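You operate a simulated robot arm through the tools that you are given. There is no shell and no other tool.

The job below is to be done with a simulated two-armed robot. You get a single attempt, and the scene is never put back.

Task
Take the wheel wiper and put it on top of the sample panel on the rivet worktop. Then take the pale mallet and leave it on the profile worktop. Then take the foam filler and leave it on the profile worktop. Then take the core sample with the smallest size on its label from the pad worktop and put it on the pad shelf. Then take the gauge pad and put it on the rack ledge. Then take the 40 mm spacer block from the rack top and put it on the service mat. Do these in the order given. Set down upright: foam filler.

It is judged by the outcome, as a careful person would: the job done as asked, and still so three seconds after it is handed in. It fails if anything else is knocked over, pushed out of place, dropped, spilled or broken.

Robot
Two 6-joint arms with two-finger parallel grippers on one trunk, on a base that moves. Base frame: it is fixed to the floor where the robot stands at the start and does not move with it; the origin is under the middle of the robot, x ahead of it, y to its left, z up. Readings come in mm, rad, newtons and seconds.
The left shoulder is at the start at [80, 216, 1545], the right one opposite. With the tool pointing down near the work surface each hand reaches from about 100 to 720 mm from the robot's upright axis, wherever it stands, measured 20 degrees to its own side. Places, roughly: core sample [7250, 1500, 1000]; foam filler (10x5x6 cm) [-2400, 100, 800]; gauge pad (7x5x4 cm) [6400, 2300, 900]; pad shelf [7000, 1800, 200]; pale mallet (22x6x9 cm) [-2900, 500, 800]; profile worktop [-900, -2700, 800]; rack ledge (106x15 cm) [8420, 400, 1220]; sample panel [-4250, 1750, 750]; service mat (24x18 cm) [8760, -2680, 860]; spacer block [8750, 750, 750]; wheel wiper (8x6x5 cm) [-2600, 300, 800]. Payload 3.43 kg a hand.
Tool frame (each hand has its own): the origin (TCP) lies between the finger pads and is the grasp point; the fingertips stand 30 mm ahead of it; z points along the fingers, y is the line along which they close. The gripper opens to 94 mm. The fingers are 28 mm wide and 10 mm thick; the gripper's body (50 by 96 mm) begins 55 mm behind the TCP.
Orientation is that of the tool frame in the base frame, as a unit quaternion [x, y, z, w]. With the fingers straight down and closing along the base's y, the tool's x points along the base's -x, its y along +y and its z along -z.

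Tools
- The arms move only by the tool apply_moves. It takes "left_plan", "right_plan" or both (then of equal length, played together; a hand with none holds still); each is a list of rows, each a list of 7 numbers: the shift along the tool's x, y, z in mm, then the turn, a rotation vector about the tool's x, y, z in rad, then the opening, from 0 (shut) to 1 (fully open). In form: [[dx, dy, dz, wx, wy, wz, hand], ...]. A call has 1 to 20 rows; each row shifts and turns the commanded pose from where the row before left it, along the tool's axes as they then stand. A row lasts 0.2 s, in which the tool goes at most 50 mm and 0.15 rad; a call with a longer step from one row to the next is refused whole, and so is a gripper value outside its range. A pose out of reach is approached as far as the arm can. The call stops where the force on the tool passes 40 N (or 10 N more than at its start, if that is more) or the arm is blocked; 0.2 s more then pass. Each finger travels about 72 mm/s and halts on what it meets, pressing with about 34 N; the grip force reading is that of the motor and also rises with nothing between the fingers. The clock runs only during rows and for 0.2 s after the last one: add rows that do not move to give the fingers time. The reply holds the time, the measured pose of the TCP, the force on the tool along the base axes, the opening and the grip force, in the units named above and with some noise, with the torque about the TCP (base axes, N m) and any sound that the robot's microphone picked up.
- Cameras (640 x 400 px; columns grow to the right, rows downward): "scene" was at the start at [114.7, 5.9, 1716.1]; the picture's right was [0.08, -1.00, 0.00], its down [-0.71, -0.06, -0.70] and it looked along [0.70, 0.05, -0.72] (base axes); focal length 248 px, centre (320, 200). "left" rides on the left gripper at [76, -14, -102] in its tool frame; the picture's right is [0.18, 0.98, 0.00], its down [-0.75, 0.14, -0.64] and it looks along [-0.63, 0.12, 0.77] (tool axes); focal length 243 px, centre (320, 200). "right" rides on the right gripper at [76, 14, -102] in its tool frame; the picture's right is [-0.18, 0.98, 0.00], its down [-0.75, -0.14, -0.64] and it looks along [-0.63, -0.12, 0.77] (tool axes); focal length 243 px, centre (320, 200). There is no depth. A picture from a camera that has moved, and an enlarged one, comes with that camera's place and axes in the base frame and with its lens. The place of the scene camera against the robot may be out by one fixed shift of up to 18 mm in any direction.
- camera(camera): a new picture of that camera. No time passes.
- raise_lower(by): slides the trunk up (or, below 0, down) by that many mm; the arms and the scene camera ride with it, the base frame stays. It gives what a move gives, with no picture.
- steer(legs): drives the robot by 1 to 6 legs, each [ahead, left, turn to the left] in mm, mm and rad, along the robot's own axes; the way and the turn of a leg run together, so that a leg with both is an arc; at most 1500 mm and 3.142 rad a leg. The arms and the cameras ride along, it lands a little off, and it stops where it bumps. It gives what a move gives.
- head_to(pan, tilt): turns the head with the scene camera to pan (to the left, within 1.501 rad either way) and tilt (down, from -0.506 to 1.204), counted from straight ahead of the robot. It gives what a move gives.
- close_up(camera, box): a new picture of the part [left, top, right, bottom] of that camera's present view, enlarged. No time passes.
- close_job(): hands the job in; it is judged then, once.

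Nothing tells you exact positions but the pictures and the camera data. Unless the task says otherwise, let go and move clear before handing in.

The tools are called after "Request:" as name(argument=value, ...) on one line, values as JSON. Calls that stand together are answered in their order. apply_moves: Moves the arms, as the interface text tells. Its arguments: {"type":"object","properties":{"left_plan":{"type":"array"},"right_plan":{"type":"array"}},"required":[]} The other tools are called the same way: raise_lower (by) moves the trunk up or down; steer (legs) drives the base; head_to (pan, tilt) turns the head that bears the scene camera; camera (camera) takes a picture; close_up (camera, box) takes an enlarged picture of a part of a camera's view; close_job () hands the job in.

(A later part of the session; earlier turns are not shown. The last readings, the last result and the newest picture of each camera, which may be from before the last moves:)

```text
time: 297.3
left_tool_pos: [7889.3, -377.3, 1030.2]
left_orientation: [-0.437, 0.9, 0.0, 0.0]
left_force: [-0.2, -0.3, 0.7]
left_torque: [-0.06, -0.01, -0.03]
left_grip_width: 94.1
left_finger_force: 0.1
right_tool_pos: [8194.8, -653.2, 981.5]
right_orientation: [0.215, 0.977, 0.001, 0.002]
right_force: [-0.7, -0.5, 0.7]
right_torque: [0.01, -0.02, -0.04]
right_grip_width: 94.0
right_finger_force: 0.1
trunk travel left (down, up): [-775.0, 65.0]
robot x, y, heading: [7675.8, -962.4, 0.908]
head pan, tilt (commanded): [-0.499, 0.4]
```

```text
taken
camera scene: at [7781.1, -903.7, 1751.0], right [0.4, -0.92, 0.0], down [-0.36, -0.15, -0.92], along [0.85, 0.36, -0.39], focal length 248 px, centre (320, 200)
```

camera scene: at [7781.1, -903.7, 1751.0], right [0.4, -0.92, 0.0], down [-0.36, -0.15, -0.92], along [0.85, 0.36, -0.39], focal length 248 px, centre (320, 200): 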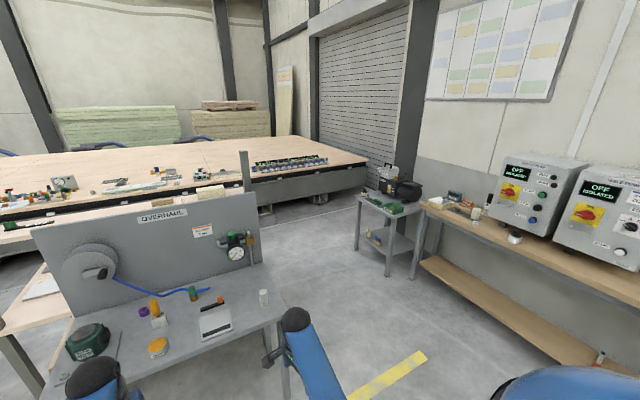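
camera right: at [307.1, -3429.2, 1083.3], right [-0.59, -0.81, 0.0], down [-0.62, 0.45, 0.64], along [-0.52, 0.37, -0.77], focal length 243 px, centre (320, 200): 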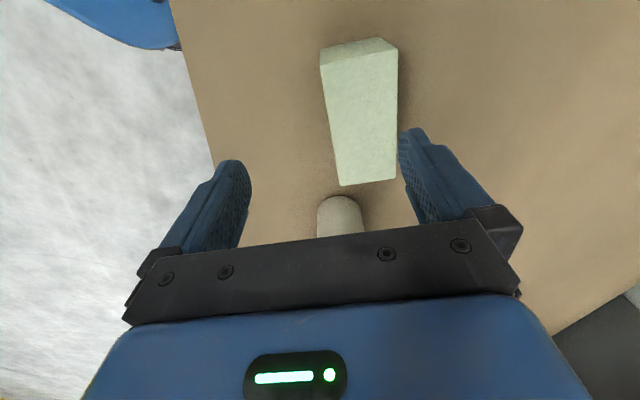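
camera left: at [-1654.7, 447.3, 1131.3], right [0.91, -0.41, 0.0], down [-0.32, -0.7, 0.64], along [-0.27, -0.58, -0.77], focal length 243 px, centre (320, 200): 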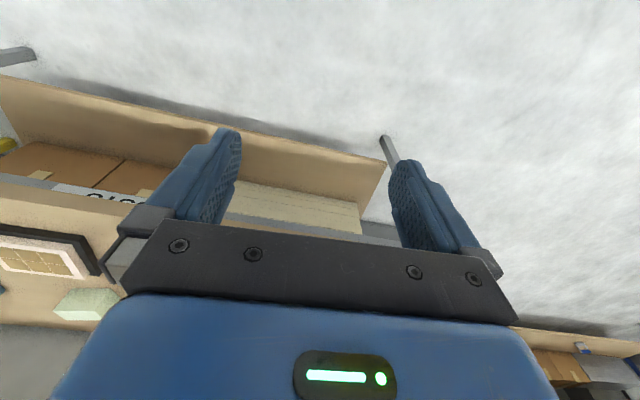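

I can see the pad bench (blue legs, lower shelf) to the left and the grey "OVERHAUL" rack in front of me. I'll take enlarged views of both.

Request:
head_to(pan=0.5, tilt=0.4)

Request:
close_up(camera="scene", box=[100, 140, 310, 272])

Request:
close_up(camera="scene", box=[300, 120, 560, 282])

```text
time: 298.6
left_tool_pos: [7888.3, -378.1, 1029.5]
left_orientation: [-0.437, 0.9, 0.0, 0.0]
left_force: [0.6, 0.0, 0.5]
left_torque: [0.0, -0.01, -0.01]
left_grip_width: 94.0
left_finger_force: 0.1
right_tool_pos: [8194.0, -654.2, 980.9]
right_orientation: [0.215, 0.977, 0.0, 0.0]
right_force: [0.7, -0.4, 0.5]
right_torque: [-0.01, -0.05, -0.02]
right_grip_width: 94.0
right_finger_force: 0.0
trunk travel left (down, up): [-775.0, 65.0]
robot x, y, heading: [7671.9, -962.5, 0.905]
head pan, tilt (commanded): [0.499, 0.4]
```

```text
3.03 times, centred on (205, 206) of scene
camera zoom: at [7711.4, -849.0, 1751.0], right [0.99, -0.17, 0.0], down [-0.07, -0.38, -0.92], along [0.15, 0.91, -0.39], focal length 752 px, centre (668, 182)
```

zoom: 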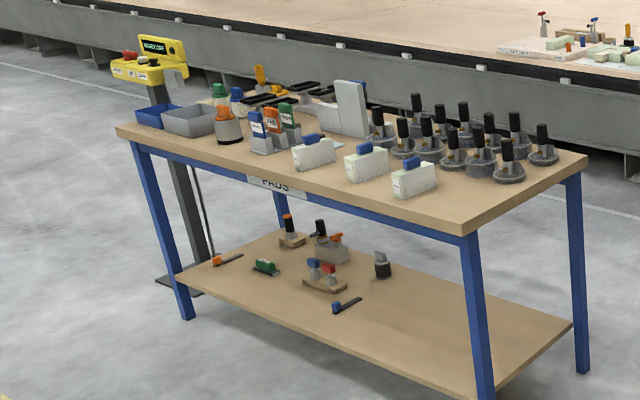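

```text
2.46 times, centred on (430, 201) of scene
camera zoom: at [7711.4, -849.0, 1751.0], right [0.99, -0.17, 0.0], down [-0.07, -0.38, -0.92], along [0.15, 0.91, -0.39], focal length 611 px, centre (49, 198)
```

zoom: 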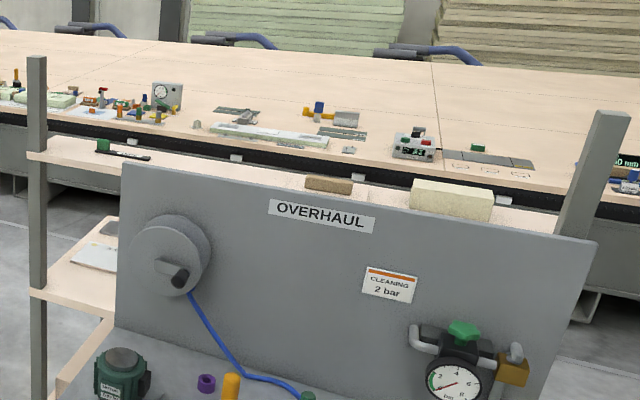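

The three core samples are the pale blocks with blue handles near the front right of the pad bench. I'll move in front of them to read their labels.

Request:
steer(legs=[[0, 850, 0], [0, 850, 0], [550, 0, -0.004]])

Request:
head_to(pan=0.1, tilt=0.6)

Request:
camera(camera="scene")

```text
time: 310.0
left_tool_pos: [6936.7, 1101.9, 1030.5]
left_orientation: [-0.427, 0.904, 0.0, 0.001]
left_force: [0.3, -0.6, 0.2]
left_torque: [-0.01, 0.0, -0.02]
left_grip_width: 94.0
left_finger_force: 0.1
right_tool_pos: [7237.8, 818.6, 981.7]
right_orientation: [0.226, 0.974, 0.001, 0.002]
right_force: [-0.1, 0.1, 0.2]
right_torque: [0.01, -0.03, 0.02]
right_grip_width: 93.8
right_finger_force: 0.0
trunk travel left (down, up): [-775.0, 65.0]
robot x, y, heading: [6709.4, 522.3, 0.88]
head pan, tilt (commanded): [0.499, 0.4]
```

```text
time: 310.9
left_tool_pos: [6938.3, 1102.7, 1028.9]
left_orientation: [-0.426, 0.905, 0.0, 0.0]
left_force: [-0.5, 0.0, -0.3]
left_torque: [0.02, 0.01, -0.04]
left_grip_width: 93.9
left_finger_force: 0.1
right_tool_pos: [7238.9, 820.1, 982.3]
right_orientation: [0.226, 0.974, 0.001, 0.0]
right_force: [0.1, 0.4, 1.4]
right_torque: [0.0, 0.0, -0.03]
right_grip_width: 94.1
right_finger_force: 0.0
trunk travel left (down, up): [-775.0, 65.0]
robot x, y, heading: [6707.3, 521.0, 0.88]
head pan, tilt (commanded): [0.099, 0.6]
```

```text
taken
camera scene: at [6781.4, 618.9, 1732.7], right [0.83, -0.56, 0.0], down [-0.31, -0.47, -0.82], along [0.46, 0.69, -0.57], focal length 248 px, centre (320, 200)
```

scene: 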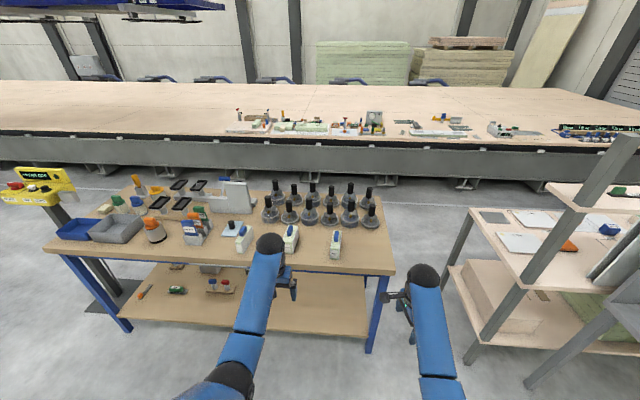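

Request:
close_up(camera="scene", box=[215, 200, 375, 300])

Request:
close_up(camera="scene", box=[40, 160, 200, 260])

Request:
close_up(camera="scene", box=[450, 160, 640, 280])

```text
4.00 times, centred on (295, 250) of scene
camera zoom: at [6781.4, 618.9, 1732.7], right [0.83, -0.56, 0.0], down [-0.31, -0.47, -0.82], along [0.46, 0.69, -0.57], focal length 993 px, centre (420, 0)
```

zoom: 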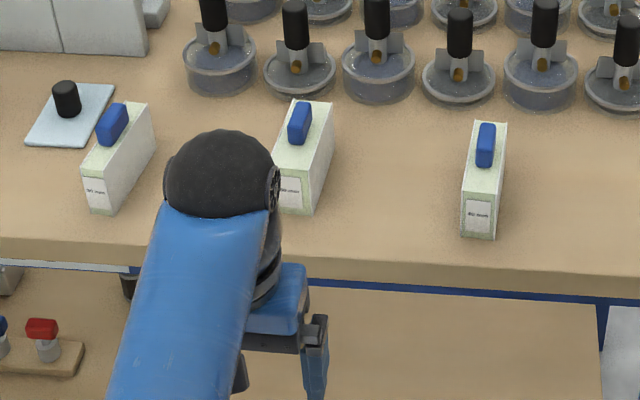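

```text
4.00 times, centred on (120, 210) of scene
camera zoom: at [6781.4, 618.9, 1732.7], right [0.83, -0.56, 0.0], down [-0.31, -0.47, -0.82], along [0.46, 0.69, -0.57], focal length 993 px, centre (1120, 160)
```

zoom: 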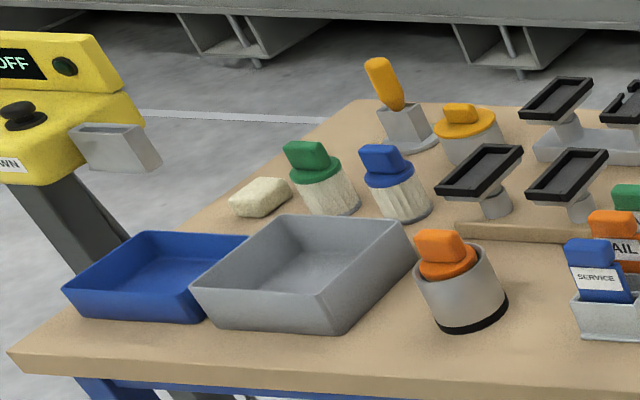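

```text
3.33 times, centred on (545, 220) of scene
camera zoom: at [6781.4, 618.9, 1732.7], right [0.83, -0.56, 0.0], down [-0.31, -0.47, -0.82], along [0.46, 0.69, -0.57], focal length 828 px, centre (-430, 133)
```

zoom: 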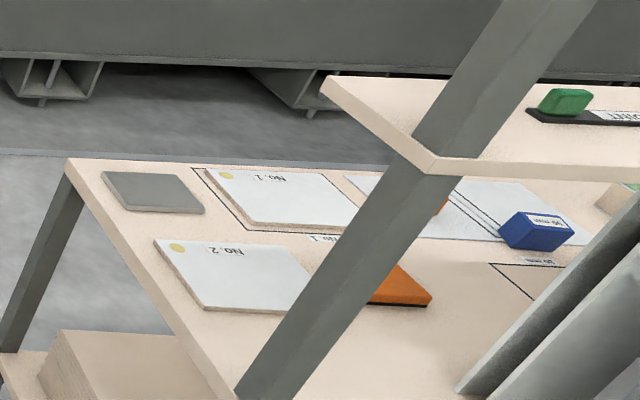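

Request:
close_up(camera="scene", box=[230, 235, 254, 255])

Request:
close_up(camera="scene", box=[276, 235, 300, 255])

Request:
close_up(camera="scene", box=[324, 243, 348, 263])

```text
16.00 times, centred on (242, 245) of scene
camera zoom: at [6781.4, 618.9, 1732.7], right [0.83, -0.56, 0.0], down [-0.31, -0.47, -0.82], along [0.46, 0.69, -0.57], focal length 3973 px, centre (1568, -520)
```

zoom: 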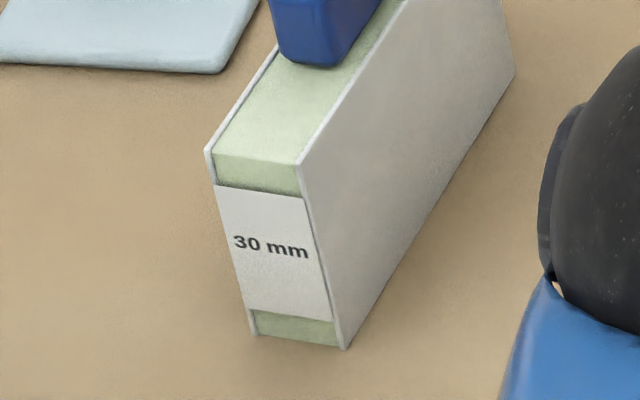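

```text
16.00 times, centred on (288, 245) of scene
camera zoom: at [6781.4, 618.9, 1732.7], right [0.83, -0.56, 0.0], down [-0.31, -0.47, -0.82], along [0.46, 0.69, -0.57], focal length 3973 px, centre (832, -520)
```

zoom: 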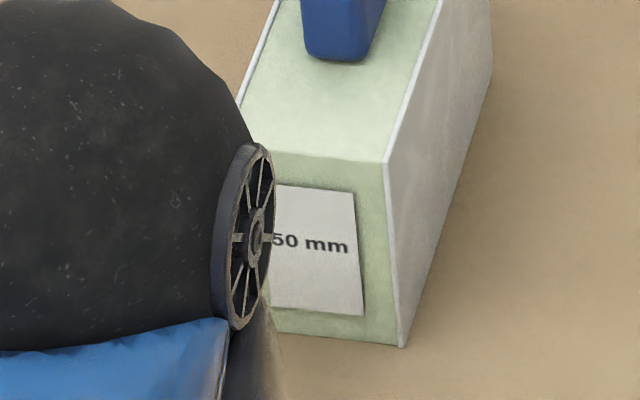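

```text
16.00 times, centred on (336, 253) of scene
camera zoom: at [6781.4, 618.9, 1732.7], right [0.83, -0.56, 0.0], down [-0.31, -0.47, -0.82], along [0.46, 0.69, -0.57], focal length 3973 px, centre (64, -648)
```

zoom: 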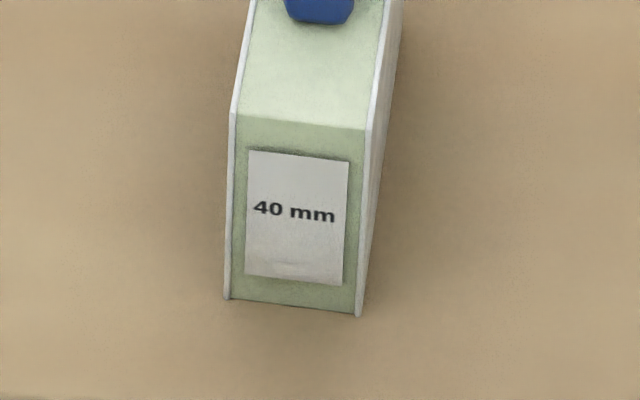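

The labels read 30 mm (left), 50 mm (middle) and 40 mm (right), so the left one is the target; it stands at about (6979, 1581). I'll return the right wrist to its default yaw, raise the trunk for clearance, and approach with the left hand.

Request:
apply_moves(right_plan=[[0, 0, 0, 0, 0, -0.1486, 1], [0, 0, 0, 0, 0, -0.1486, 1], [0, 0, 0, 0, 0, -0.1486, 1], [0, 0, 0, 0, 0, -0.1486, 1], [0, 0, 0, 0, 0, -0.1486, 1], [0, 0, 0, 0, 0, -0.1486, 1], [0, 0, 0, 0, 0, -0.1486, 1], [0, 0, 0, 0, 0, -0.1486, 1], [0, 0, 0, 0, 0, -0.1486, 1], [0, 0, 0, 0, 0, 0, 1]])

Request:
raise_lower(by=60)

Request:
steer(legs=[[150, 261, 0.02]])

Request:
head_to(pan=0.1, tilt=0.8)

Request:
camera(camera="scene")

```text
time: 313.1
left_tool_pos: [6937.1, 1101.9, 1031.1]
left_orientation: [-0.426, 0.905, -0.001, 0.0]
left_force: [-0.1, 0.2, 1.1]
left_torque: [0.0, -0.05, -0.01]
left_grip_width: 94.2
left_finger_force: 0.1
right_tool_pos: [7237.4, 818.8, 981.5]
right_orientation: [-0.429, 0.903, 0.0, 0.001]
right_force: [-0.8, 0.4, 0.1]
right_torque: [-0.01, 0.01, 0.0]
right_grip_width: 94.3
right_finger_force: 0.1
trunk travel left (down, up): [-775.0, 65.0]
robot x, y, heading: [6707.6, 519.9, 0.885]
head pan, tilt (commanded): [0.099, 0.6]
```

```text
time: 314.1
left_tool_pos: [6937.6, 1101.7, 1090.3]
left_orientation: [-0.426, 0.905, 0.0, -0.001]
left_force: [0.7, 0.1, 0.8]
left_torque: [-0.01, -0.02, 0.0]
left_grip_width: 94.1
left_finger_force: 0.0
right_tool_pos: [7237.6, 820.7, 1041.3]
right_orientation: [-0.426, 0.905, 0.0, 0.001]
right_force: [0.1, 0.4, -0.8]
right_torque: [0.03, 0.0, -0.03]
right_grip_width: 94.3
right_finger_force: 0.0
trunk travel left (down, up): [-835.0, 5.0]
robot x, y, heading: [6709.1, 520.3, 0.885]
head pan, tilt (commanded): [0.099, 0.6]
```

```text
time: 316.1
left_tool_pos: [6814.6, 1386.0, 1091.0]
left_orientation: [-0.438, 0.899, 0.002, 0.0]
left_force: [0.1, -0.6, -0.3]
left_torque: [0.01, 0.03, 0.0]
left_grip_width: 94.0
left_finger_force: 0.0
right_tool_pos: [7121.0, 1110.7, 1041.8]
right_orientation: [-0.437, 0.9, 0.001, 0.001]
right_force: [0.1, -0.1, 0.9]
right_torque: [0.01, 0.03, -0.01]
right_grip_width: 94.0
right_finger_force: 0.1
trunk travel left (down, up): [-835.0, 5.0]
robot x, y, heading: [6603.8, 798.7, 0.906]
head pan, tilt (commanded): [0.099, 0.6]
```

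```text
time: 316.8
left_tool_pos: [6815.4, 1387.1, 1090.2]
left_orientation: [-0.438, 0.899, 0.002, -0.001]
left_force: [-0.6, 0.2, 0.7]
left_torque: [-0.01, -0.01, -0.03]
left_grip_width: 94.1
left_finger_force: 0.1
right_tool_pos: [7122.2, 1111.8, 1041.4]
right_orientation: [-0.437, 0.899, 0.001, 0.001]
right_force: [0.3, 0.2, 0.3]
right_torque: [-0.01, 0.0, -0.02]
right_grip_width: 94.0
right_finger_force: 0.0
trunk travel left (down, up): [-835.0, 5.0]
robot x, y, heading: [6597.9, 799.9, 0.908]
head pan, tilt (commanded): [0.099, 0.799]
```

```text
taken
camera scene: at [6665.9, 892.1, 1776.0], right [0.84, -0.54, 0.0], down [-0.38, -0.6, -0.7], along [0.37, 0.59, -0.72], focal length 248 px, centre (320, 200)
```

scene: 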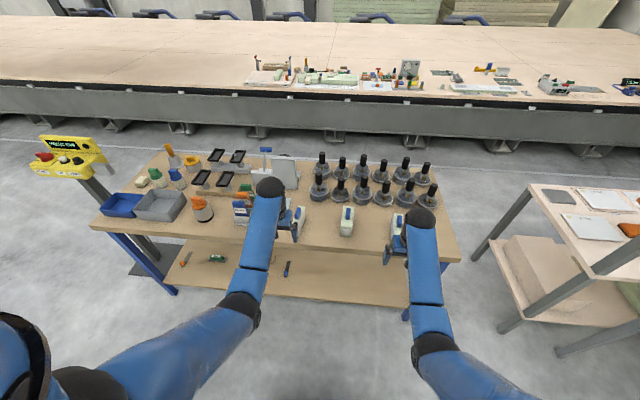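

Request:
steer(legs=[[280, 0, -0.006]])

Request:
camera(camera="left")

Request:
camera(camera="scene")

```text
time: 318.8
left_tool_pos: [6988.4, 1602.4, 1092.1]
left_orientation: [-0.435, 0.901, 0.0, 0.0]
left_force: [-0.9, -1.1, 0.9]
left_torque: [0.0, -0.01, -0.02]
left_grip_width: 93.9
left_finger_force: 0.1
right_tool_pos: [7293.8, 1324.7, 1042.3]
right_orientation: [-0.435, 0.901, 0.001, 0.003]
right_force: [-0.1, -0.6, 0.6]
right_torque: [0.0, -0.01, 0.01]
right_grip_width: 94.0
right_finger_force: 0.0
trunk travel left (down, up): [-835.0, 5.0]
robot x, y, heading: [6772.4, 1016.6, 0.901]
head pan, tilt (commanded): [0.099, 0.799]
```

```text
taken
camera left: at [6952.1, 1532.4, 1193.1], right [-0.88, 0.47, 0.0], down [0.36, 0.68, 0.64], along [0.3, 0.57, -0.77], focal length 243 px, centre (320, 200)
```

left: 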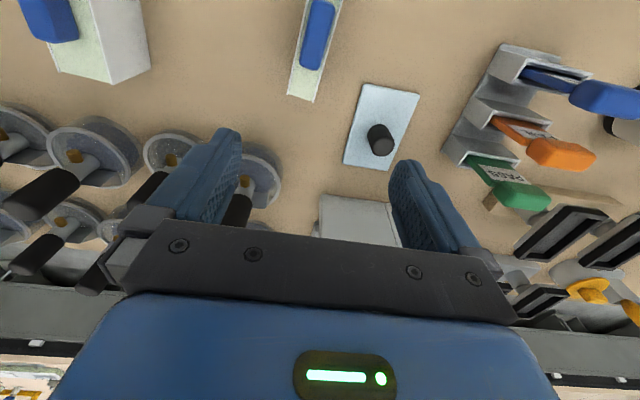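

```text
taken
camera scene: at [6835.0, 1106.9, 1776.4], right [0.84, -0.54, 0.0], down [-0.39, -0.6, -0.7], along [0.38, 0.59, -0.71], focal length 248 px, centre (320, 200)
```

scene: 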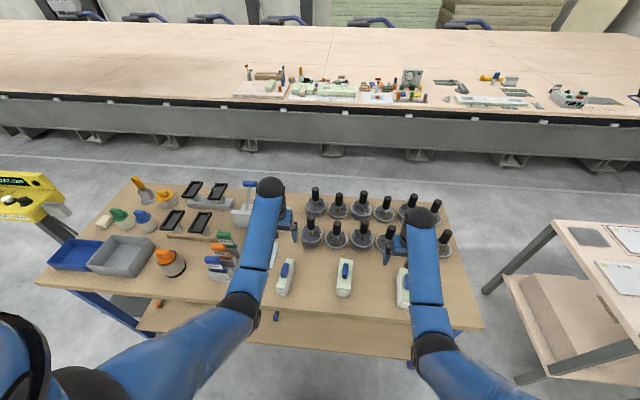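

Request:
close_up(camera="left", box=[260, 0, 420, 120])

```text
3.33 times, centred on (340, 60) of left
camera zoom: at [6952.1, 1532.4, 1193.1], right [-0.88, 0.47, 0.0], down [0.36, 0.68, 0.64], along [0.3, 0.57, -0.77], focal length 809 px, centre (253, 667)
```

zoom: 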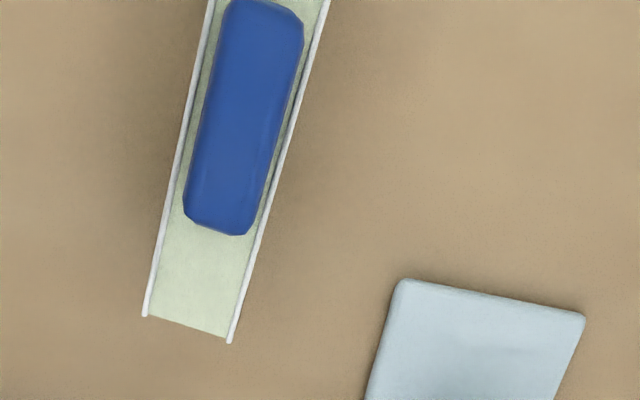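

The 30 mm sample's top shows a 30 mm wide body with the handle centred, about 48 mm behind and 11 mm right of the hand, yawed about 6.5°. I'll align over it and come down partway.

Request:
apply_moves(left_plan=[[24, -5.7, 0, 0, 0, 0, 1], [24, -5.8, 0, 0, 0, 0, 1], [0, 0, 0, 0, 0, 0.113, 1], [0, 0, 35, 0, 0, 0, 1], [0, 0, 40, 0, 0, 0, 1], [0, 0, 32, 0, 0, 0, 1], [0, 0, 0, 0, 0, 0, 1]])

Request:
camera(camera="left")

```text
time: 320.4
left_tool_pos: [6975.1, 1564.6, 970.3]
left_orientation: [-0.383, 0.924, 0.0, 0.0]
left_force: [-1.0, 1.1, -0.1]
left_torque: [0.0, -0.01, -0.01]
left_grip_width: 94.1
left_finger_force: 0.0
left hand out of reach, approached as far as the arm can: row 2
right_tool_pos: [7295.6, 1327.9, 1041.6]
right_orientation: [-0.435, 0.901, -0.001, 0.0]
right_force: [0.9, 0.1, 0.9]
right_torque: [-0.02, 0.03, 0.03]
right_grip_width: 93.9
right_finger_force: 0.0
trunk travel left (down, up): [-835.0, 5.0]
robot x, y, heading: [6774.5, 1021.4, 0.895]
head pan, tilt (commanded): [0.099, 0.799]
```

```text
taken
camera left: at [6930.6, 1499.7, 1071.9], right [-0.83, 0.56, 0.0], down [0.43, 0.63, 0.64], along [0.36, 0.53, -0.77], focal length 243 px, centre (320, 200)
```

left: 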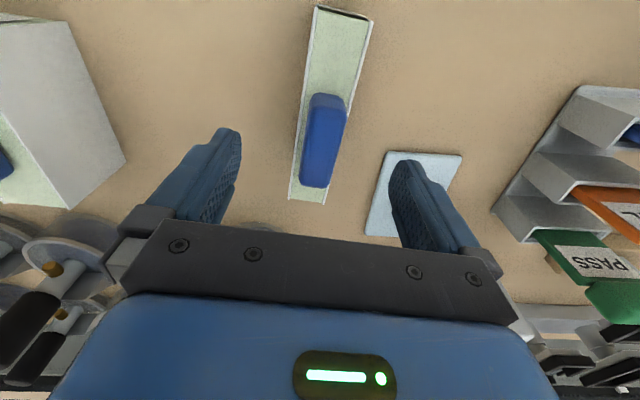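

Request:
close_up(camera="left", box=[250, 0, 410, 210])

```text
1.90 times, centred on (330, 105) of left
camera zoom: at [6930.6, 1499.7, 1071.9], right [-0.83, 0.56, 0.0], down [0.43, 0.63, 0.64], along [0.36, 0.53, -0.77], focal length 462 px, centre (301, 381)
```

zoom: 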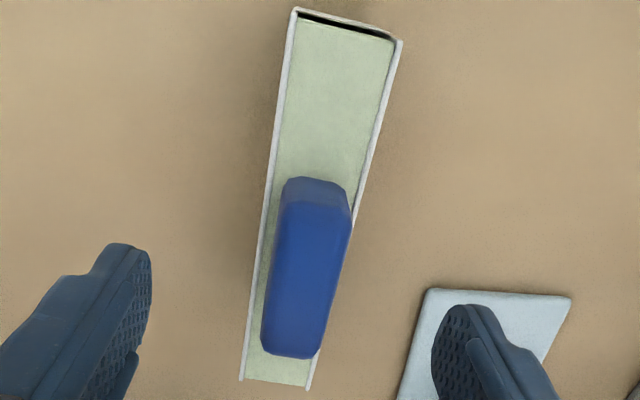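

Triangulation puts the sample top at z ≈ 925; it's aligned with the tool and 12 mm behind. I'll correct and descend so the fingers straddle its sides.

Request:
apply_moves(left_plan=[[12, -1, 0, 0, 0, 0, 1], [0, 0, 20, 0, 0, 0, 1], [0, 0, 20, 0, 0, 0, 1], [0, 0, 15, 0, 0, 0, 1], [0, 0, 0, 0, 0, 0, 1]])

Request:
camera(camera="left")

```text
time: 321.6
left_tool_pos: [6965.4, 1555.3, 916.9]
left_orientation: [-0.383, 0.924, 0.0, 0.0]
left_force: [-1.1, -1.0, -0.3]
left_torque: [-0.02, 0.0, 0.0]
left_grip_width: 93.9
left_finger_force: 0.0
right_tool_pos: [7295.4, 1326.8, 1041.7]
right_orientation: [-0.435, 0.9, 0.0, 0.001]
right_force: [1.1, -0.4, 0.2]
right_torque: [-0.01, 0.01, 0.0]
right_grip_width: 94.1
right_finger_force: 0.1
trunk travel left (down, up): [-835.0, 5.0]
robot x, y, heading: [6772.4, 1020.1, 0.895]
head pan, tilt (commanded): [0.099, 0.799]
```

```text
taken
camera left: at [6922.1, 1489.9, 1018.0], right [-0.83, 0.56, 0.0], down [0.43, 0.63, 0.64], along [0.36, 0.53, -0.77], focal length 243 px, centre (320, 200)
```

left: 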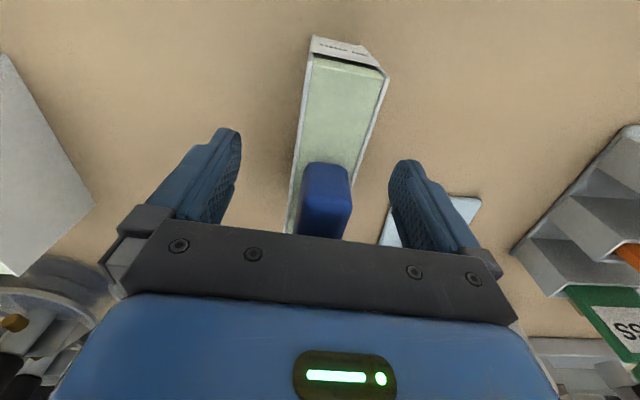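

Request:
apply_moves(left_plan=[[0, 0, 0, 0, 0, 0, 0.7], [0, 0, 0, 0, 0, 0, 0.4], [0, 0, 0, 0, 0, 0, 0.15], [0, 0, 0, 0, 0, 0, 0.1], [0, 0, 0, 0, 0, 0, 0.1], [0, 0, 0, 0, 0, 0, 0.1]])

Request:
camera(camera="left")

```text
time: 323.0
left_tool_pos: [6965.5, 1556.1, 916.9]
left_orientation: [-0.382, 0.924, 0.0, 0.0]
left_force: [-0.1, 0.0, 0.2]
left_torque: [0.03, -0.07, -0.01]
left_grip_width: 33.8
left_finger_force: 34.8
right_tool_pos: [7294.7, 1326.9, 1041.1]
right_orientation: [-0.435, 0.901, 0.0, 0.001]
right_force: [0.6, -0.7, -0.1]
right_torque: [-0.01, -0.01, 0.0]
right_grip_width: 94.1
right_finger_force: 0.0
trunk travel left (down, up): [-835.0, 5.0]
robot x, y, heading: [6773.9, 1020.0, 0.896]
head pan, tilt (commanded): [0.099, 0.799]
```

```text
taken
camera left: at [6922.3, 1490.0, 1018.1], right [-0.83, 0.56, 0.0], down [0.43, 0.63, 0.64], along [0.36, 0.53, -0.77], focal length 243 px, centre (320, 200)
```

left: 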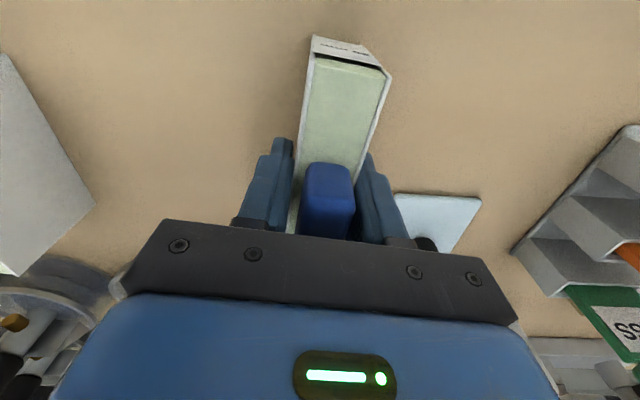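

Gripped at 33.8 mm. I'll lift it, then back straight away from the bench.

Request:
apply_moves(left_plan=[[0, 0, -10, 0, 0, 0, 0.1], [0, 0, -20, 0, 0, 0, 0.1], [0, 0, -30, 0, 0, 0, 0.1], [0, 0, -30, 0, 0, 0, 0.1], [0, 0, -20, 0, 0, 0, 0.1], [0, 0, 0, 0, 0, 0, 0.1]])

Request:
camera(camera="left")

Request:
steer(legs=[[-500, 0, 0]])

Request:
head_to(pan=0, tilt=0.7)

Request:
camera(camera="scene")

```text
time: 324.4
left_tool_pos: [6966.1, 1555.2, 1026.6]
left_orientation: [-0.383, 0.924, 0.001, 0.0]
left_force: [0.0, 0.1, -0.9]
left_torque: [-0.03, 0.01, -0.02]
left_grip_width: 33.9
left_finger_force: 34.3
right_tool_pos: [7295.4, 1327.6, 1040.5]
right_orientation: [-0.434, 0.901, -0.001, 0.001]
right_force: [0.5, -0.2, -0.5]
right_torque: [-0.04, 0.0, 0.01]
right_grip_width: 94.1
right_finger_force: 0.1
trunk travel left (down, up): [-835.0, 5.0]
robot x, y, heading: [6775.9, 1023.2, 0.899]
head pan, tilt (commanded): [0.099, 0.799]
```

```text
taken
camera left: at [6922.6, 1490.8, 1127.9], right [-0.83, 0.56, 0.0], down [0.43, 0.63, 0.64], along [0.36, 0.53, -0.77], focal length 243 px, centre (320, 200)
```

left: 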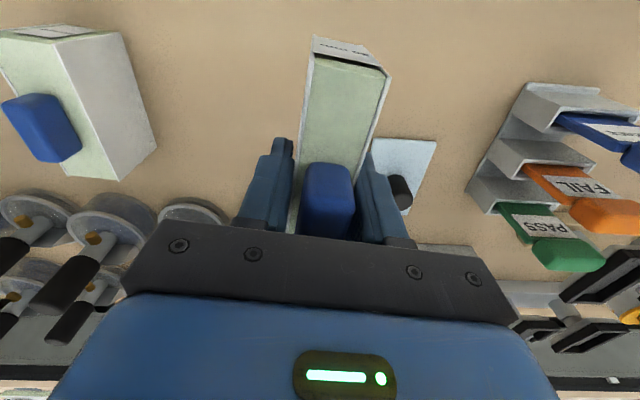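

```text
time: 327.3
left_tool_pos: [6656.1, 1165.1, 1025.8]
left_orientation: [-0.383, 0.924, -0.001, -0.001]
left_force: [0.3, -0.1, -1.3]
left_torque: [0.01, 0.0, 0.03]
left_grip_width: 33.9
left_finger_force: 34.1
right_tool_pos: [6985.4, 937.1, 1039.9]
right_orientation: [-0.434, 0.901, -0.001, 0.001]
right_force: [0.0, -0.2, -0.2]
right_torque: [-0.03, 0.0, -0.02]
right_grip_width: 93.9
right_finger_force: 0.1
trunk travel left (down, up): [-835.0, 5.0]
robot x, y, heading: [6459.1, 623.9, 0.896]
head pan, tilt (commanded): [0.099, 0.799]
```

```text
time: 328.0
left_tool_pos: [6655.7, 1163.1, 1025.9]
left_orientation: [-0.382, 0.924, 0.0, 0.0]
left_force: [0.3, -0.1, -1.6]
left_torque: [0.02, -0.01, 0.01]
left_grip_width: 33.6
left_finger_force: 33.8
right_tool_pos: [6983.8, 935.1, 1040.5]
right_orientation: [-0.434, 0.901, -0.001, 0.001]
right_force: [0.7, 0.9, -1.0]
right_torque: [0.0, -0.01, -0.01]
right_grip_width: 94.1
right_finger_force: 0.1
trunk travel left (down, up): [-835.0, 5.0]
robot x, y, heading: [6457.0, 627.4, 0.901]
head pan, tilt (commanded): [0.0, 0.7]
```

```text
taken
camera scene: at [6536.7, 719.5, 1784.0], right [0.78, -0.62, 0.0], down [-0.4, -0.51, -0.76], along [0.48, 0.6, -0.65], focal length 248 px, centre (320, 200)
```

scene: 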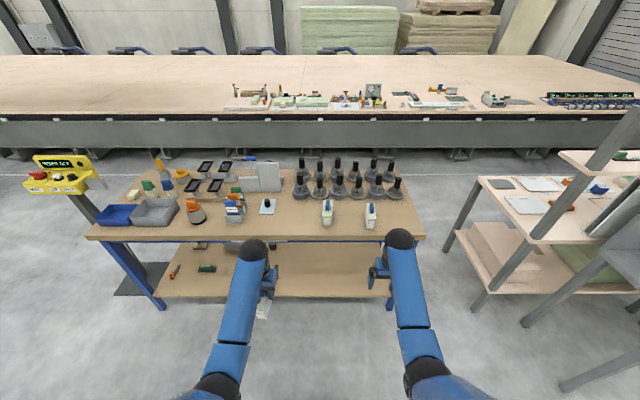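

Request:
close_up(camera="scene", box=[150, 225, 410, 315])

```text
2.46 times, centred on (280, 270) of scene
camera zoom: at [6536.7, 719.5, 1784.0], right [0.78, -0.62, 0.0], down [-0.4, -0.51, -0.76], along [0.48, 0.6, -0.65], focal length 611 px, centre (418, 28)
```

zoom: 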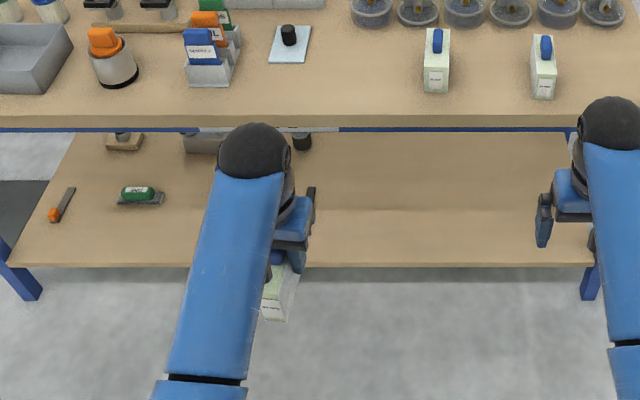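

The right half of the lower shelf is clear. I'll tuck the right hand inward, shift right, and lower the trunk so the sample hangs at shelf height before driving it in.

Request:
apply_moves(right_plan=[[0, 35, 0, 0, 0, 0, 1], [0, 35, 0, 0, 0, 0, 1], [0, 30, 0, 0, 0, 0, 1], [0, 0, 0, 0, 0, 0, 1]])

Request:
steer(legs=[[0, -200, 0]])

Request:
raise_lower(by=-690)

Request:
head_to(pan=0, tilt=0.5)

Request:
camera(camera="scene")

Request:
camera(camera="left")

```text
time: 329.0
left_tool_pos: [6655.5, 1164.0, 1026.9]
left_orientation: [-0.382, 0.924, 0.0, -0.001]
left_force: [0.2, -0.3, -1.2]
left_torque: [-0.03, 0.0, -0.05]
left_grip_width: 34.0
left_finger_force: 33.9
right_tool_pos: [6904.3, 997.1, 1039.9]
right_orientation: [-0.433, 0.901, 0.0, 0.0]
right_force: [0.0, -0.5, -0.3]
right_torque: [0.04, -0.01, -0.04]
right_grip_width: 93.8
right_finger_force: 0.1
trunk travel left (down, up): [-835.0, 5.0]
robot x, y, heading: [6460.3, 628.5, 0.893]
head pan, tilt (commanded): [0.0, 0.7]
```

```text
time: 330.6
left_tool_pos: [6808.6, 1041.3, 1025.7]
left_orientation: [-0.383, 0.924, -0.002, 0.001]
left_force: [0.2, 0.7, -1.6]
left_torque: [-0.04, -0.01, -0.01]
left_grip_width: 34.0
left_finger_force: 34.4
right_tool_pos: [7059.2, 873.8, 1041.6]
right_orientation: [-0.434, 0.901, -0.001, 0.002]
right_force: [-0.6, 0.9, 0.3]
right_torque: [-0.02, -0.04, -0.02]
right_grip_width: 94.0
right_finger_force: 0.1
trunk travel left (down, up): [-835.0, 5.0]
robot x, y, heading: [6616.0, 503.3, 0.901]
head pan, tilt (commanded): [0.0, 0.7]
```

```text
refused: -690 is not a number from -400 to 400
```

```text
time: 331.3
left_tool_pos: [6809.6, 1039.4, 1026.5]
left_orientation: [-0.383, 0.924, 0.0, 0.0]
left_force: [0.3, -0.1, -1.5]
left_torque: [-0.03, 0.01, 0.0]
left_grip_width: 34.0
left_finger_force: 34.1
right_tool_pos: [7061.5, 873.2, 1039.0]
right_orientation: [-0.434, 0.901, 0.0, 0.001]
right_force: [0.6, 0.3, -0.4]
right_torque: [-0.01, 0.02, 0.03]
right_grip_width: 94.1
right_finger_force: 0.1
trunk travel left (down, up): [-835.0, 5.0]
robot x, y, heading: [6617.8, 503.7, 0.896]
head pan, tilt (commanded): [0.0, 0.499]
```

```text
taken
camera scene: at [6695.0, 599.2, 1801.8], right [0.78, -0.62, 0.0], down [-0.3, -0.38, -0.88], along [0.55, 0.69, -0.48], focal length 248 px, centre (320, 200)
```

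scene: 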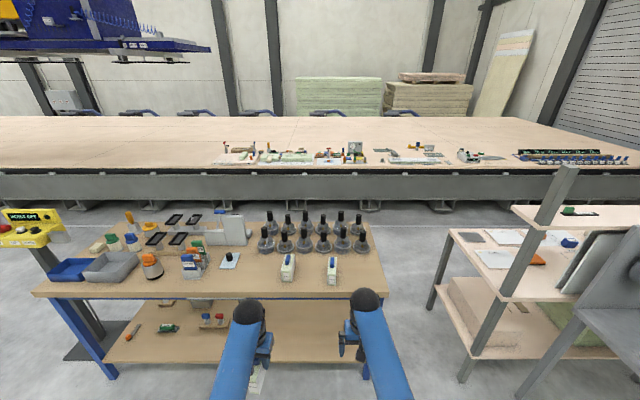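

```text
taken
camera left: at [6766.8, 975.0, 1127.3], right [-0.83, 0.56, 0.0], down [0.43, 0.63, 0.64], along [0.36, 0.53, -0.77], focal length 243 px, centre (320, 200)
```

left: 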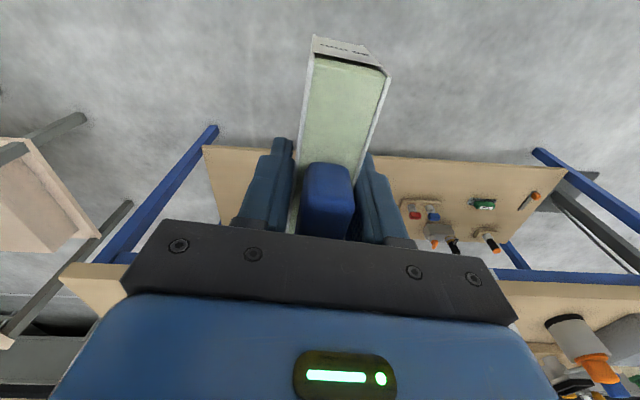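

Request:
raise_lower(by=-345)

Request:
camera(camera="left")

Request:
raise_lower(by=-345)

Request:
camera(camera="scene")

Request:
camera(camera="left")

```text
time: 334.7
left_tool_pos: [6811.5, 1039.2, 680.2]
left_orientation: [-0.383, 0.924, 0.0, -0.001]
left_force: [-0.5, 0.7, -0.3]
left_torque: [0.0, 0.02, -0.01]
left_grip_width: 33.7
left_finger_force: 34.0
right_tool_pos: [7062.1, 873.1, 695.1]
right_orientation: [-0.434, 0.901, 0.0, 0.001]
right_force: [-0.4, -0.1, -0.3]
right_torque: [0.03, -0.03, 0.01]
right_grip_width: 94.0
right_finger_force: 0.0
trunk travel left (down, up): [-490.0, 350.0]
robot x, y, heading: [6618.1, 504.5, 0.898]
head pan, tilt (commanded): [0.0, 0.499]
```

```text
taken
camera left: at [6768.0, 973.9, 782.6], right [-0.83, 0.56, 0.0], down [0.43, 0.63, 0.64], along [0.36, 0.53, -0.77], focal length 243 px, centre (320, 200)
```

left: 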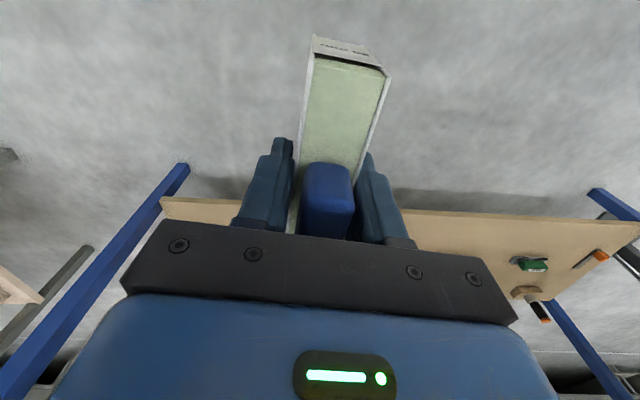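

```text
time: 338.1
left_tool_pos: [6811.6, 1038.7, 336.3]
left_orientation: [-0.384, 0.923, 0.0, 0.0]
left_force: [0.3, 0.1, -1.1]
left_torque: [0.0, 0.01, -0.01]
left_grip_width: 33.7
left_finger_force: 33.9
right_tool_pos: [7062.9, 871.8, 350.7]
right_orientation: [-0.435, 0.901, 0.0, 0.001]
right_force: [-0.3, 0.4, 0.6]
right_torque: [-0.03, -0.04, -0.03]
right_grip_width: 93.8
right_finger_force: 0.1
trunk travel left (down, up): [-145.0, 695.0]
robot x, y, heading: [6619.4, 503.0, 0.899]
head pan, tilt (commanded): [0.0, 0.499]
```

```text
taken
camera scene: at [6696.7, 597.6, 1111.9], right [0.78, -0.62, 0.0], down [-0.3, -0.37, -0.88], along [0.55, 0.69, -0.48], focal length 248 px, centre (320, 200)
```

scene: 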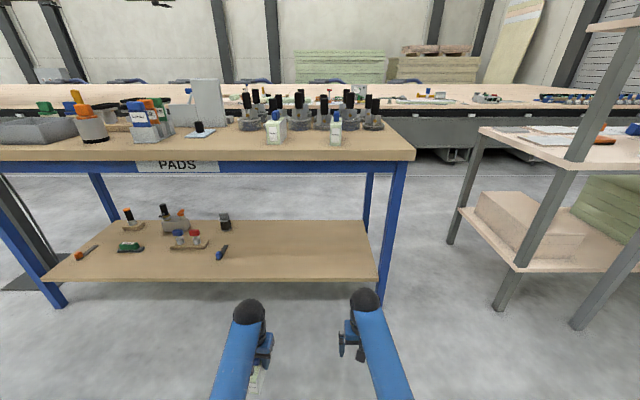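

```text
taken
camera left: at [6768.0, 973.8, 437.6], right [-0.83, 0.56, 0.0], down [0.43, 0.63, 0.64], along [0.36, 0.53, -0.77], focal length 243 px, centre (320, 200)
```

left: 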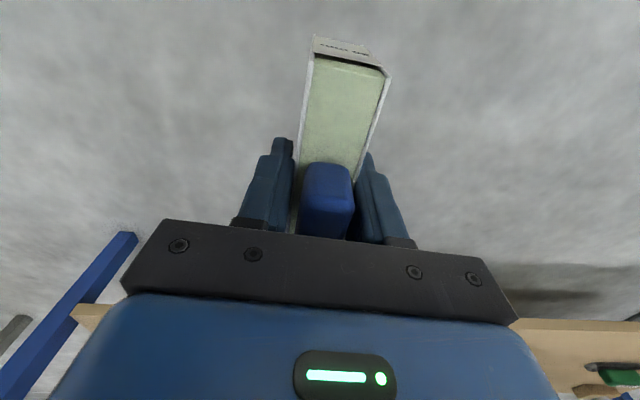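

The shelf top is at z ≈ 198 with its front edge 982 mm ahead of me, and its right half is empty. I'll drive in with the sample held about 55 mm above shelf level.

Request:
steer(legs=[[420, 0, 0]])

Request:
camera(camera="left")

Request:
camera(camera="scene")

Request:
camera(camera="right")

```text
time: 340.7
left_tool_pos: [7074.9, 1370.3, 335.1]
left_orientation: [-0.384, 0.923, 0.0, -0.001]
left_force: [-0.8, 0.5, -1.8]
left_torque: [0.0, -0.02, 0.05]
left_grip_width: 33.7
left_finger_force: 34.0
right_tool_pos: [7325.8, 1204.3, 350.0]
right_orientation: [-0.434, 0.901, -0.001, 0.001]
right_force: [0.2, 0.1, 0.0]
right_torque: [-0.03, 0.03, 0.01]
right_grip_width: 93.9
right_finger_force: 0.1
trunk travel left (down, up): [-145.0, 695.0]
robot x, y, heading: [6879.2, 834.0, 0.898]
head pan, tilt (commanded): [0.0, 0.499]
```

```text
taken
camera left: at [7031.1, 1305.2, 437.2], right [-0.83, 0.56, 0.0], down [0.43, 0.63, 0.64], along [0.36, 0.53, -0.77], focal length 243 px, centre (320, 200)
```

left: 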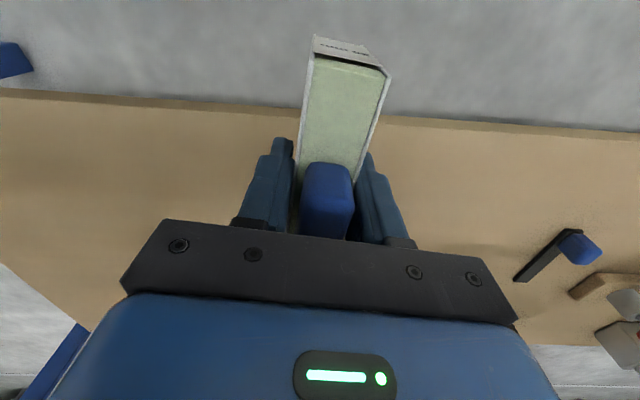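

```text
taken
camera scene: at [6960.3, 929.4, 1111.8], right [0.78, -0.62, 0.0], down [-0.3, -0.38, -0.88], along [0.55, 0.69, -0.48], focal length 248 px, centre (320, 200)
```

scene: 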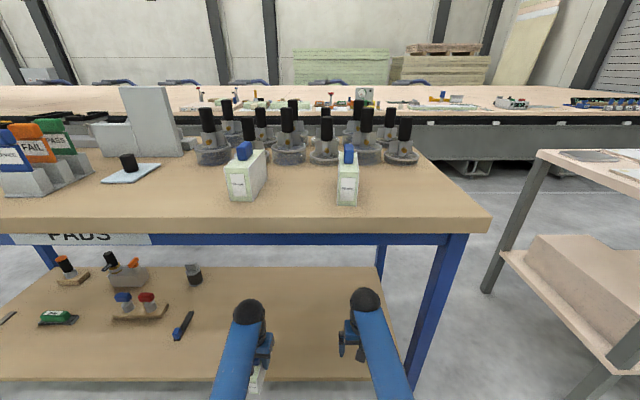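

```text
taken
camera right: at [7265.7, 1151.6, 450.9], right [-0.65, 0.76, 0.0], down [0.58, 0.5, 0.64], along [0.49, 0.42, -0.77], focal length 243 px, centre (320, 200)
```

right: 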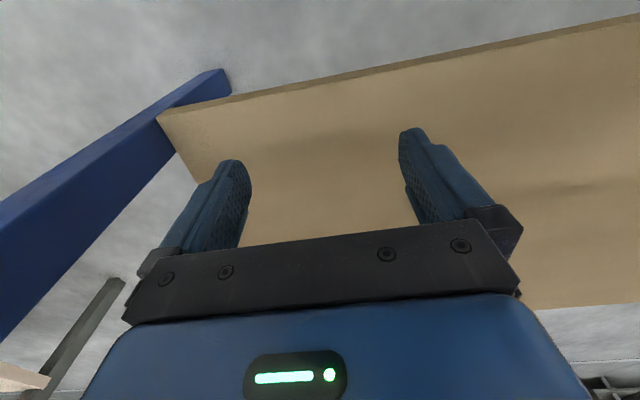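

Request:
steer(legs=[[135, 0, 0]])

Request:
camera(camera="left")

Request:
camera(camera="scene")

```text
time: 342.0
left_tool_pos: [7157.4, 1476.3, 336.2]
left_orientation: [-0.384, 0.924, -0.001, -0.002]
left_force: [-0.7, -0.6, -1.6]
left_torque: [-0.01, 0.04, 0.0]
left_grip_width: 33.8
left_finger_force: 34.1
right_tool_pos: [7409.7, 1310.9, 349.0]
right_orientation: [-0.435, 0.901, -0.001, 0.0]
right_force: [-0.1, 0.2, -0.1]
right_torque: [-0.01, 0.03, -0.01]
right_grip_width: 93.7
right_finger_force: 0.0
trunk travel left (down, up): [-145.0, 695.0]
robot x, y, heading: [6964.7, 941.7, 0.903]
head pan, tilt (commanded): [0.0, 0.499]
```

```text
taken
camera left: at [7115.0, 1411.3, 436.9], right [-0.83, 0.56, 0.0], down [0.43, 0.63, 0.64], along [0.36, 0.53, -0.77], focal length 243 px, centre (320, 200)
```

left: 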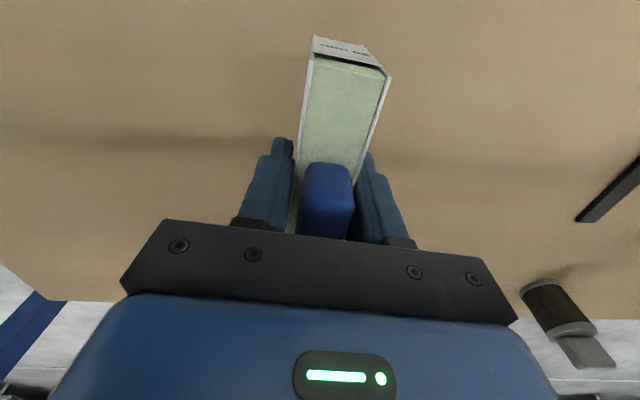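

```text
taken
camera scene: at [7044.6, 1035.6, 1111.7], right [0.78, -0.62, 0.0], down [-0.3, -0.38, -0.88], along [0.55, 0.69, -0.48], focal length 248 px, centre (320, 200)
```

scene: 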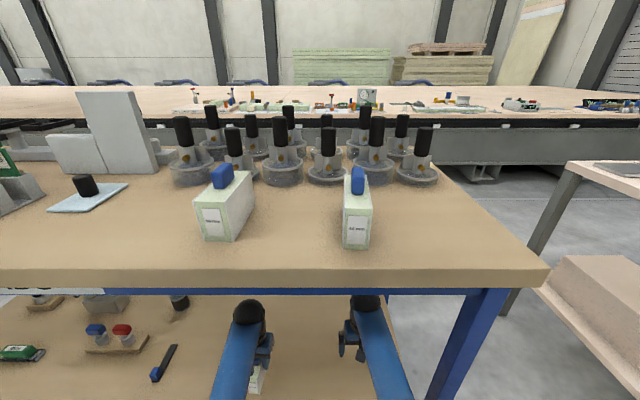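

The sample is fully over the shelf and clear of everything. I'll lower it in steps to contact.

Request:
apply_moves(left_plan=[[0, 0, 20, 0, 0, 0, 0.1], [0, 0, 15, 0, 0, 0, 0.1], [0, 0, 0, 0, 0, 0, 0.1]])

Request:
apply_moves(left_plan=[[0, 0, 4, 0, 0, 0, 0.1], [0, 0, 4, 0, 0, 0, 0.1], [0, 0, 0, 0, 0, 0, 0.1]])

Request:
apply_moves(left_plan=[[0, 0, 3, 0, 0, 0, 0.1], [0, 0, 0, 0, 0, 0, 0.1]])

```text
time: 342.8
left_tool_pos: [7156.9, 1476.6, 300.7]
left_orientation: [-0.384, 0.923, 0.0, -0.001]
left_force: [-0.2, 0.3, -1.6]
left_torque: [-0.01, 0.0, -0.02]
left_grip_width: 33.9
left_finger_force: 34.1
right_tool_pos: [7408.6, 1310.1, 349.7]
right_orientation: [-0.434, 0.901, -0.001, 0.001]
right_force: [0.6, 0.0, 0.7]
right_torque: [-0.02, -0.01, -0.01]
right_grip_width: 94.0
right_finger_force: 0.0
trunk travel left (down, up): [-145.0, 695.0]
robot x, y, heading: [6967.3, 942.7, 0.894]
head pan, tilt (commanded): [0.0, 0.499]
```

```text
time: 343.6
left_tool_pos: [7156.9, 1475.9, 292.1]
left_orientation: [-0.384, 0.923, 0.0, -0.002]
left_force: [-0.2, 0.7, -1.5]
left_torque: [-0.01, 0.02, 0.02]
left_grip_width: 33.7
left_finger_force: 34.1
right_tool_pos: [7409.7, 1309.7, 348.9]
right_orientation: [-0.434, 0.901, 0.0, 0.002]
right_force: [0.5, 0.8, 0.0]
right_torque: [0.02, 0.0, 0.01]
right_grip_width: 94.0
right_finger_force: 0.1
trunk travel left (down, up): [-145.0, 695.0]
robot x, y, heading: [6965.8, 939.2, 0.901]
head pan, tilt (commanded): [0.0, 0.499]
```

```text
time: 344.2
left_tool_pos: [7157.2, 1476.4, 289.8]
left_orientation: [-0.383, 0.924, -0.001, -0.001]
left_force: [-0.7, -1.2, -1.0]
left_torque: [0.01, 0.01, -0.01]
left_grip_width: 33.6
left_finger_force: 34.4
right_tool_pos: [7409.7, 1308.6, 349.7]
right_orientation: [-0.435, 0.901, 0.0, 0.001]
right_force: [0.2, 0.0, 0.2]
right_torque: [-0.01, 0.0, -0.01]
right_grip_width: 94.0
right_finger_force: 0.1
trunk travel left (down, up): [-145.0, 695.0]
robot x, y, heading: [6968.2, 944.0, 0.903]
head pan, tilt (commanded): [0.0, 0.499]
```

Request:
apply_moves(left_plan=[[0, 0, 3, 0, 0, 0, 0.1], [0, 0, 0, 0, 0, 0, 0.1]])

Request:
apply_moves(left_plan=[[0, 0, 3, 0, 0, 0, 0.1], [0, 0, 0, 0, 0, 0, 0.1]])

Request:
apply_moves(left_plan=[[0, 0, 2, 0, 0, 0, 0.1], [0, 0, 0, 0, 0, 0, 0.1]])

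```text
time: 344.8
left_tool_pos: [7157.1, 1475.0, 287.4]
left_orientation: [-0.383, 0.924, 0.0, -0.002]
left_force: [-0.7, 0.4, -0.5]
left_torque: [0.05, -0.04, 0.0]
left_grip_width: 33.8
left_finger_force: 33.7
right_tool_pos: [7408.6, 1309.7, 351.0]
right_orientation: [-0.435, 0.901, -0.001, 0.001]
right_force: [0.1, -0.9, 1.1]
right_torque: [-0.01, 0.04, 0.0]
right_grip_width: 93.8
right_finger_force: 0.0
trunk travel left (down, up): [-145.0, 695.0]
robot x, y, heading: [6963.6, 938.1, 0.899]
head pan, tilt (commanded): [0.0, 0.499]
```

```text
time: 345.4
left_tool_pos: [7159.0, 1476.8, 285.7]
left_orientation: [-0.383, 0.924, 0.001, 0.001]
left_force: [-4.7, -4.9, 22.1]
left_torque: [-0.44, 0.43, -0.01]
left_grip_width: 34.1
left_finger_force: 33.8
right_tool_pos: [7409.0, 1309.6, 351.3]
right_orientation: [-0.435, 0.9, 0.001, 0.001]
right_force: [0.7, 0.5, 0.3]
right_torque: [0.01, 0.03, 0.0]
right_grip_width: 94.2
right_finger_force: 0.1
trunk travel left (down, up): [-145.0, 695.0]
robot x, y, heading: [6963.7, 935.8, 0.897]
head pan, tilt (commanded): [0.0, 0.499]
```

```text
time: 346.0
left_tool_pos: [7158.9, 1477.2, 283.9]
left_orientation: [-0.384, 0.923, 0.002, 0.003]
left_force: [-3.8, -1.1, 29.2]
left_torque: [0.05, -0.06, 0.02]
left_grip_width: 34.0
left_finger_force: 33.6
right_tool_pos: [7408.7, 1310.4, 350.7]
right_orientation: [-0.434, 0.901, 0.001, 0.003]
right_force: [-0.2, -0.2, 0.0]
right_torque: [0.01, -0.04, 0.03]
right_grip_width: 93.9
right_finger_force: 0.0
trunk travel left (down, up): [-145.0, 695.0]
robot x, y, heading: [6965.0, 940.1, 0.904]
head pan, tilt (commanded): [0.0, 0.499]
```

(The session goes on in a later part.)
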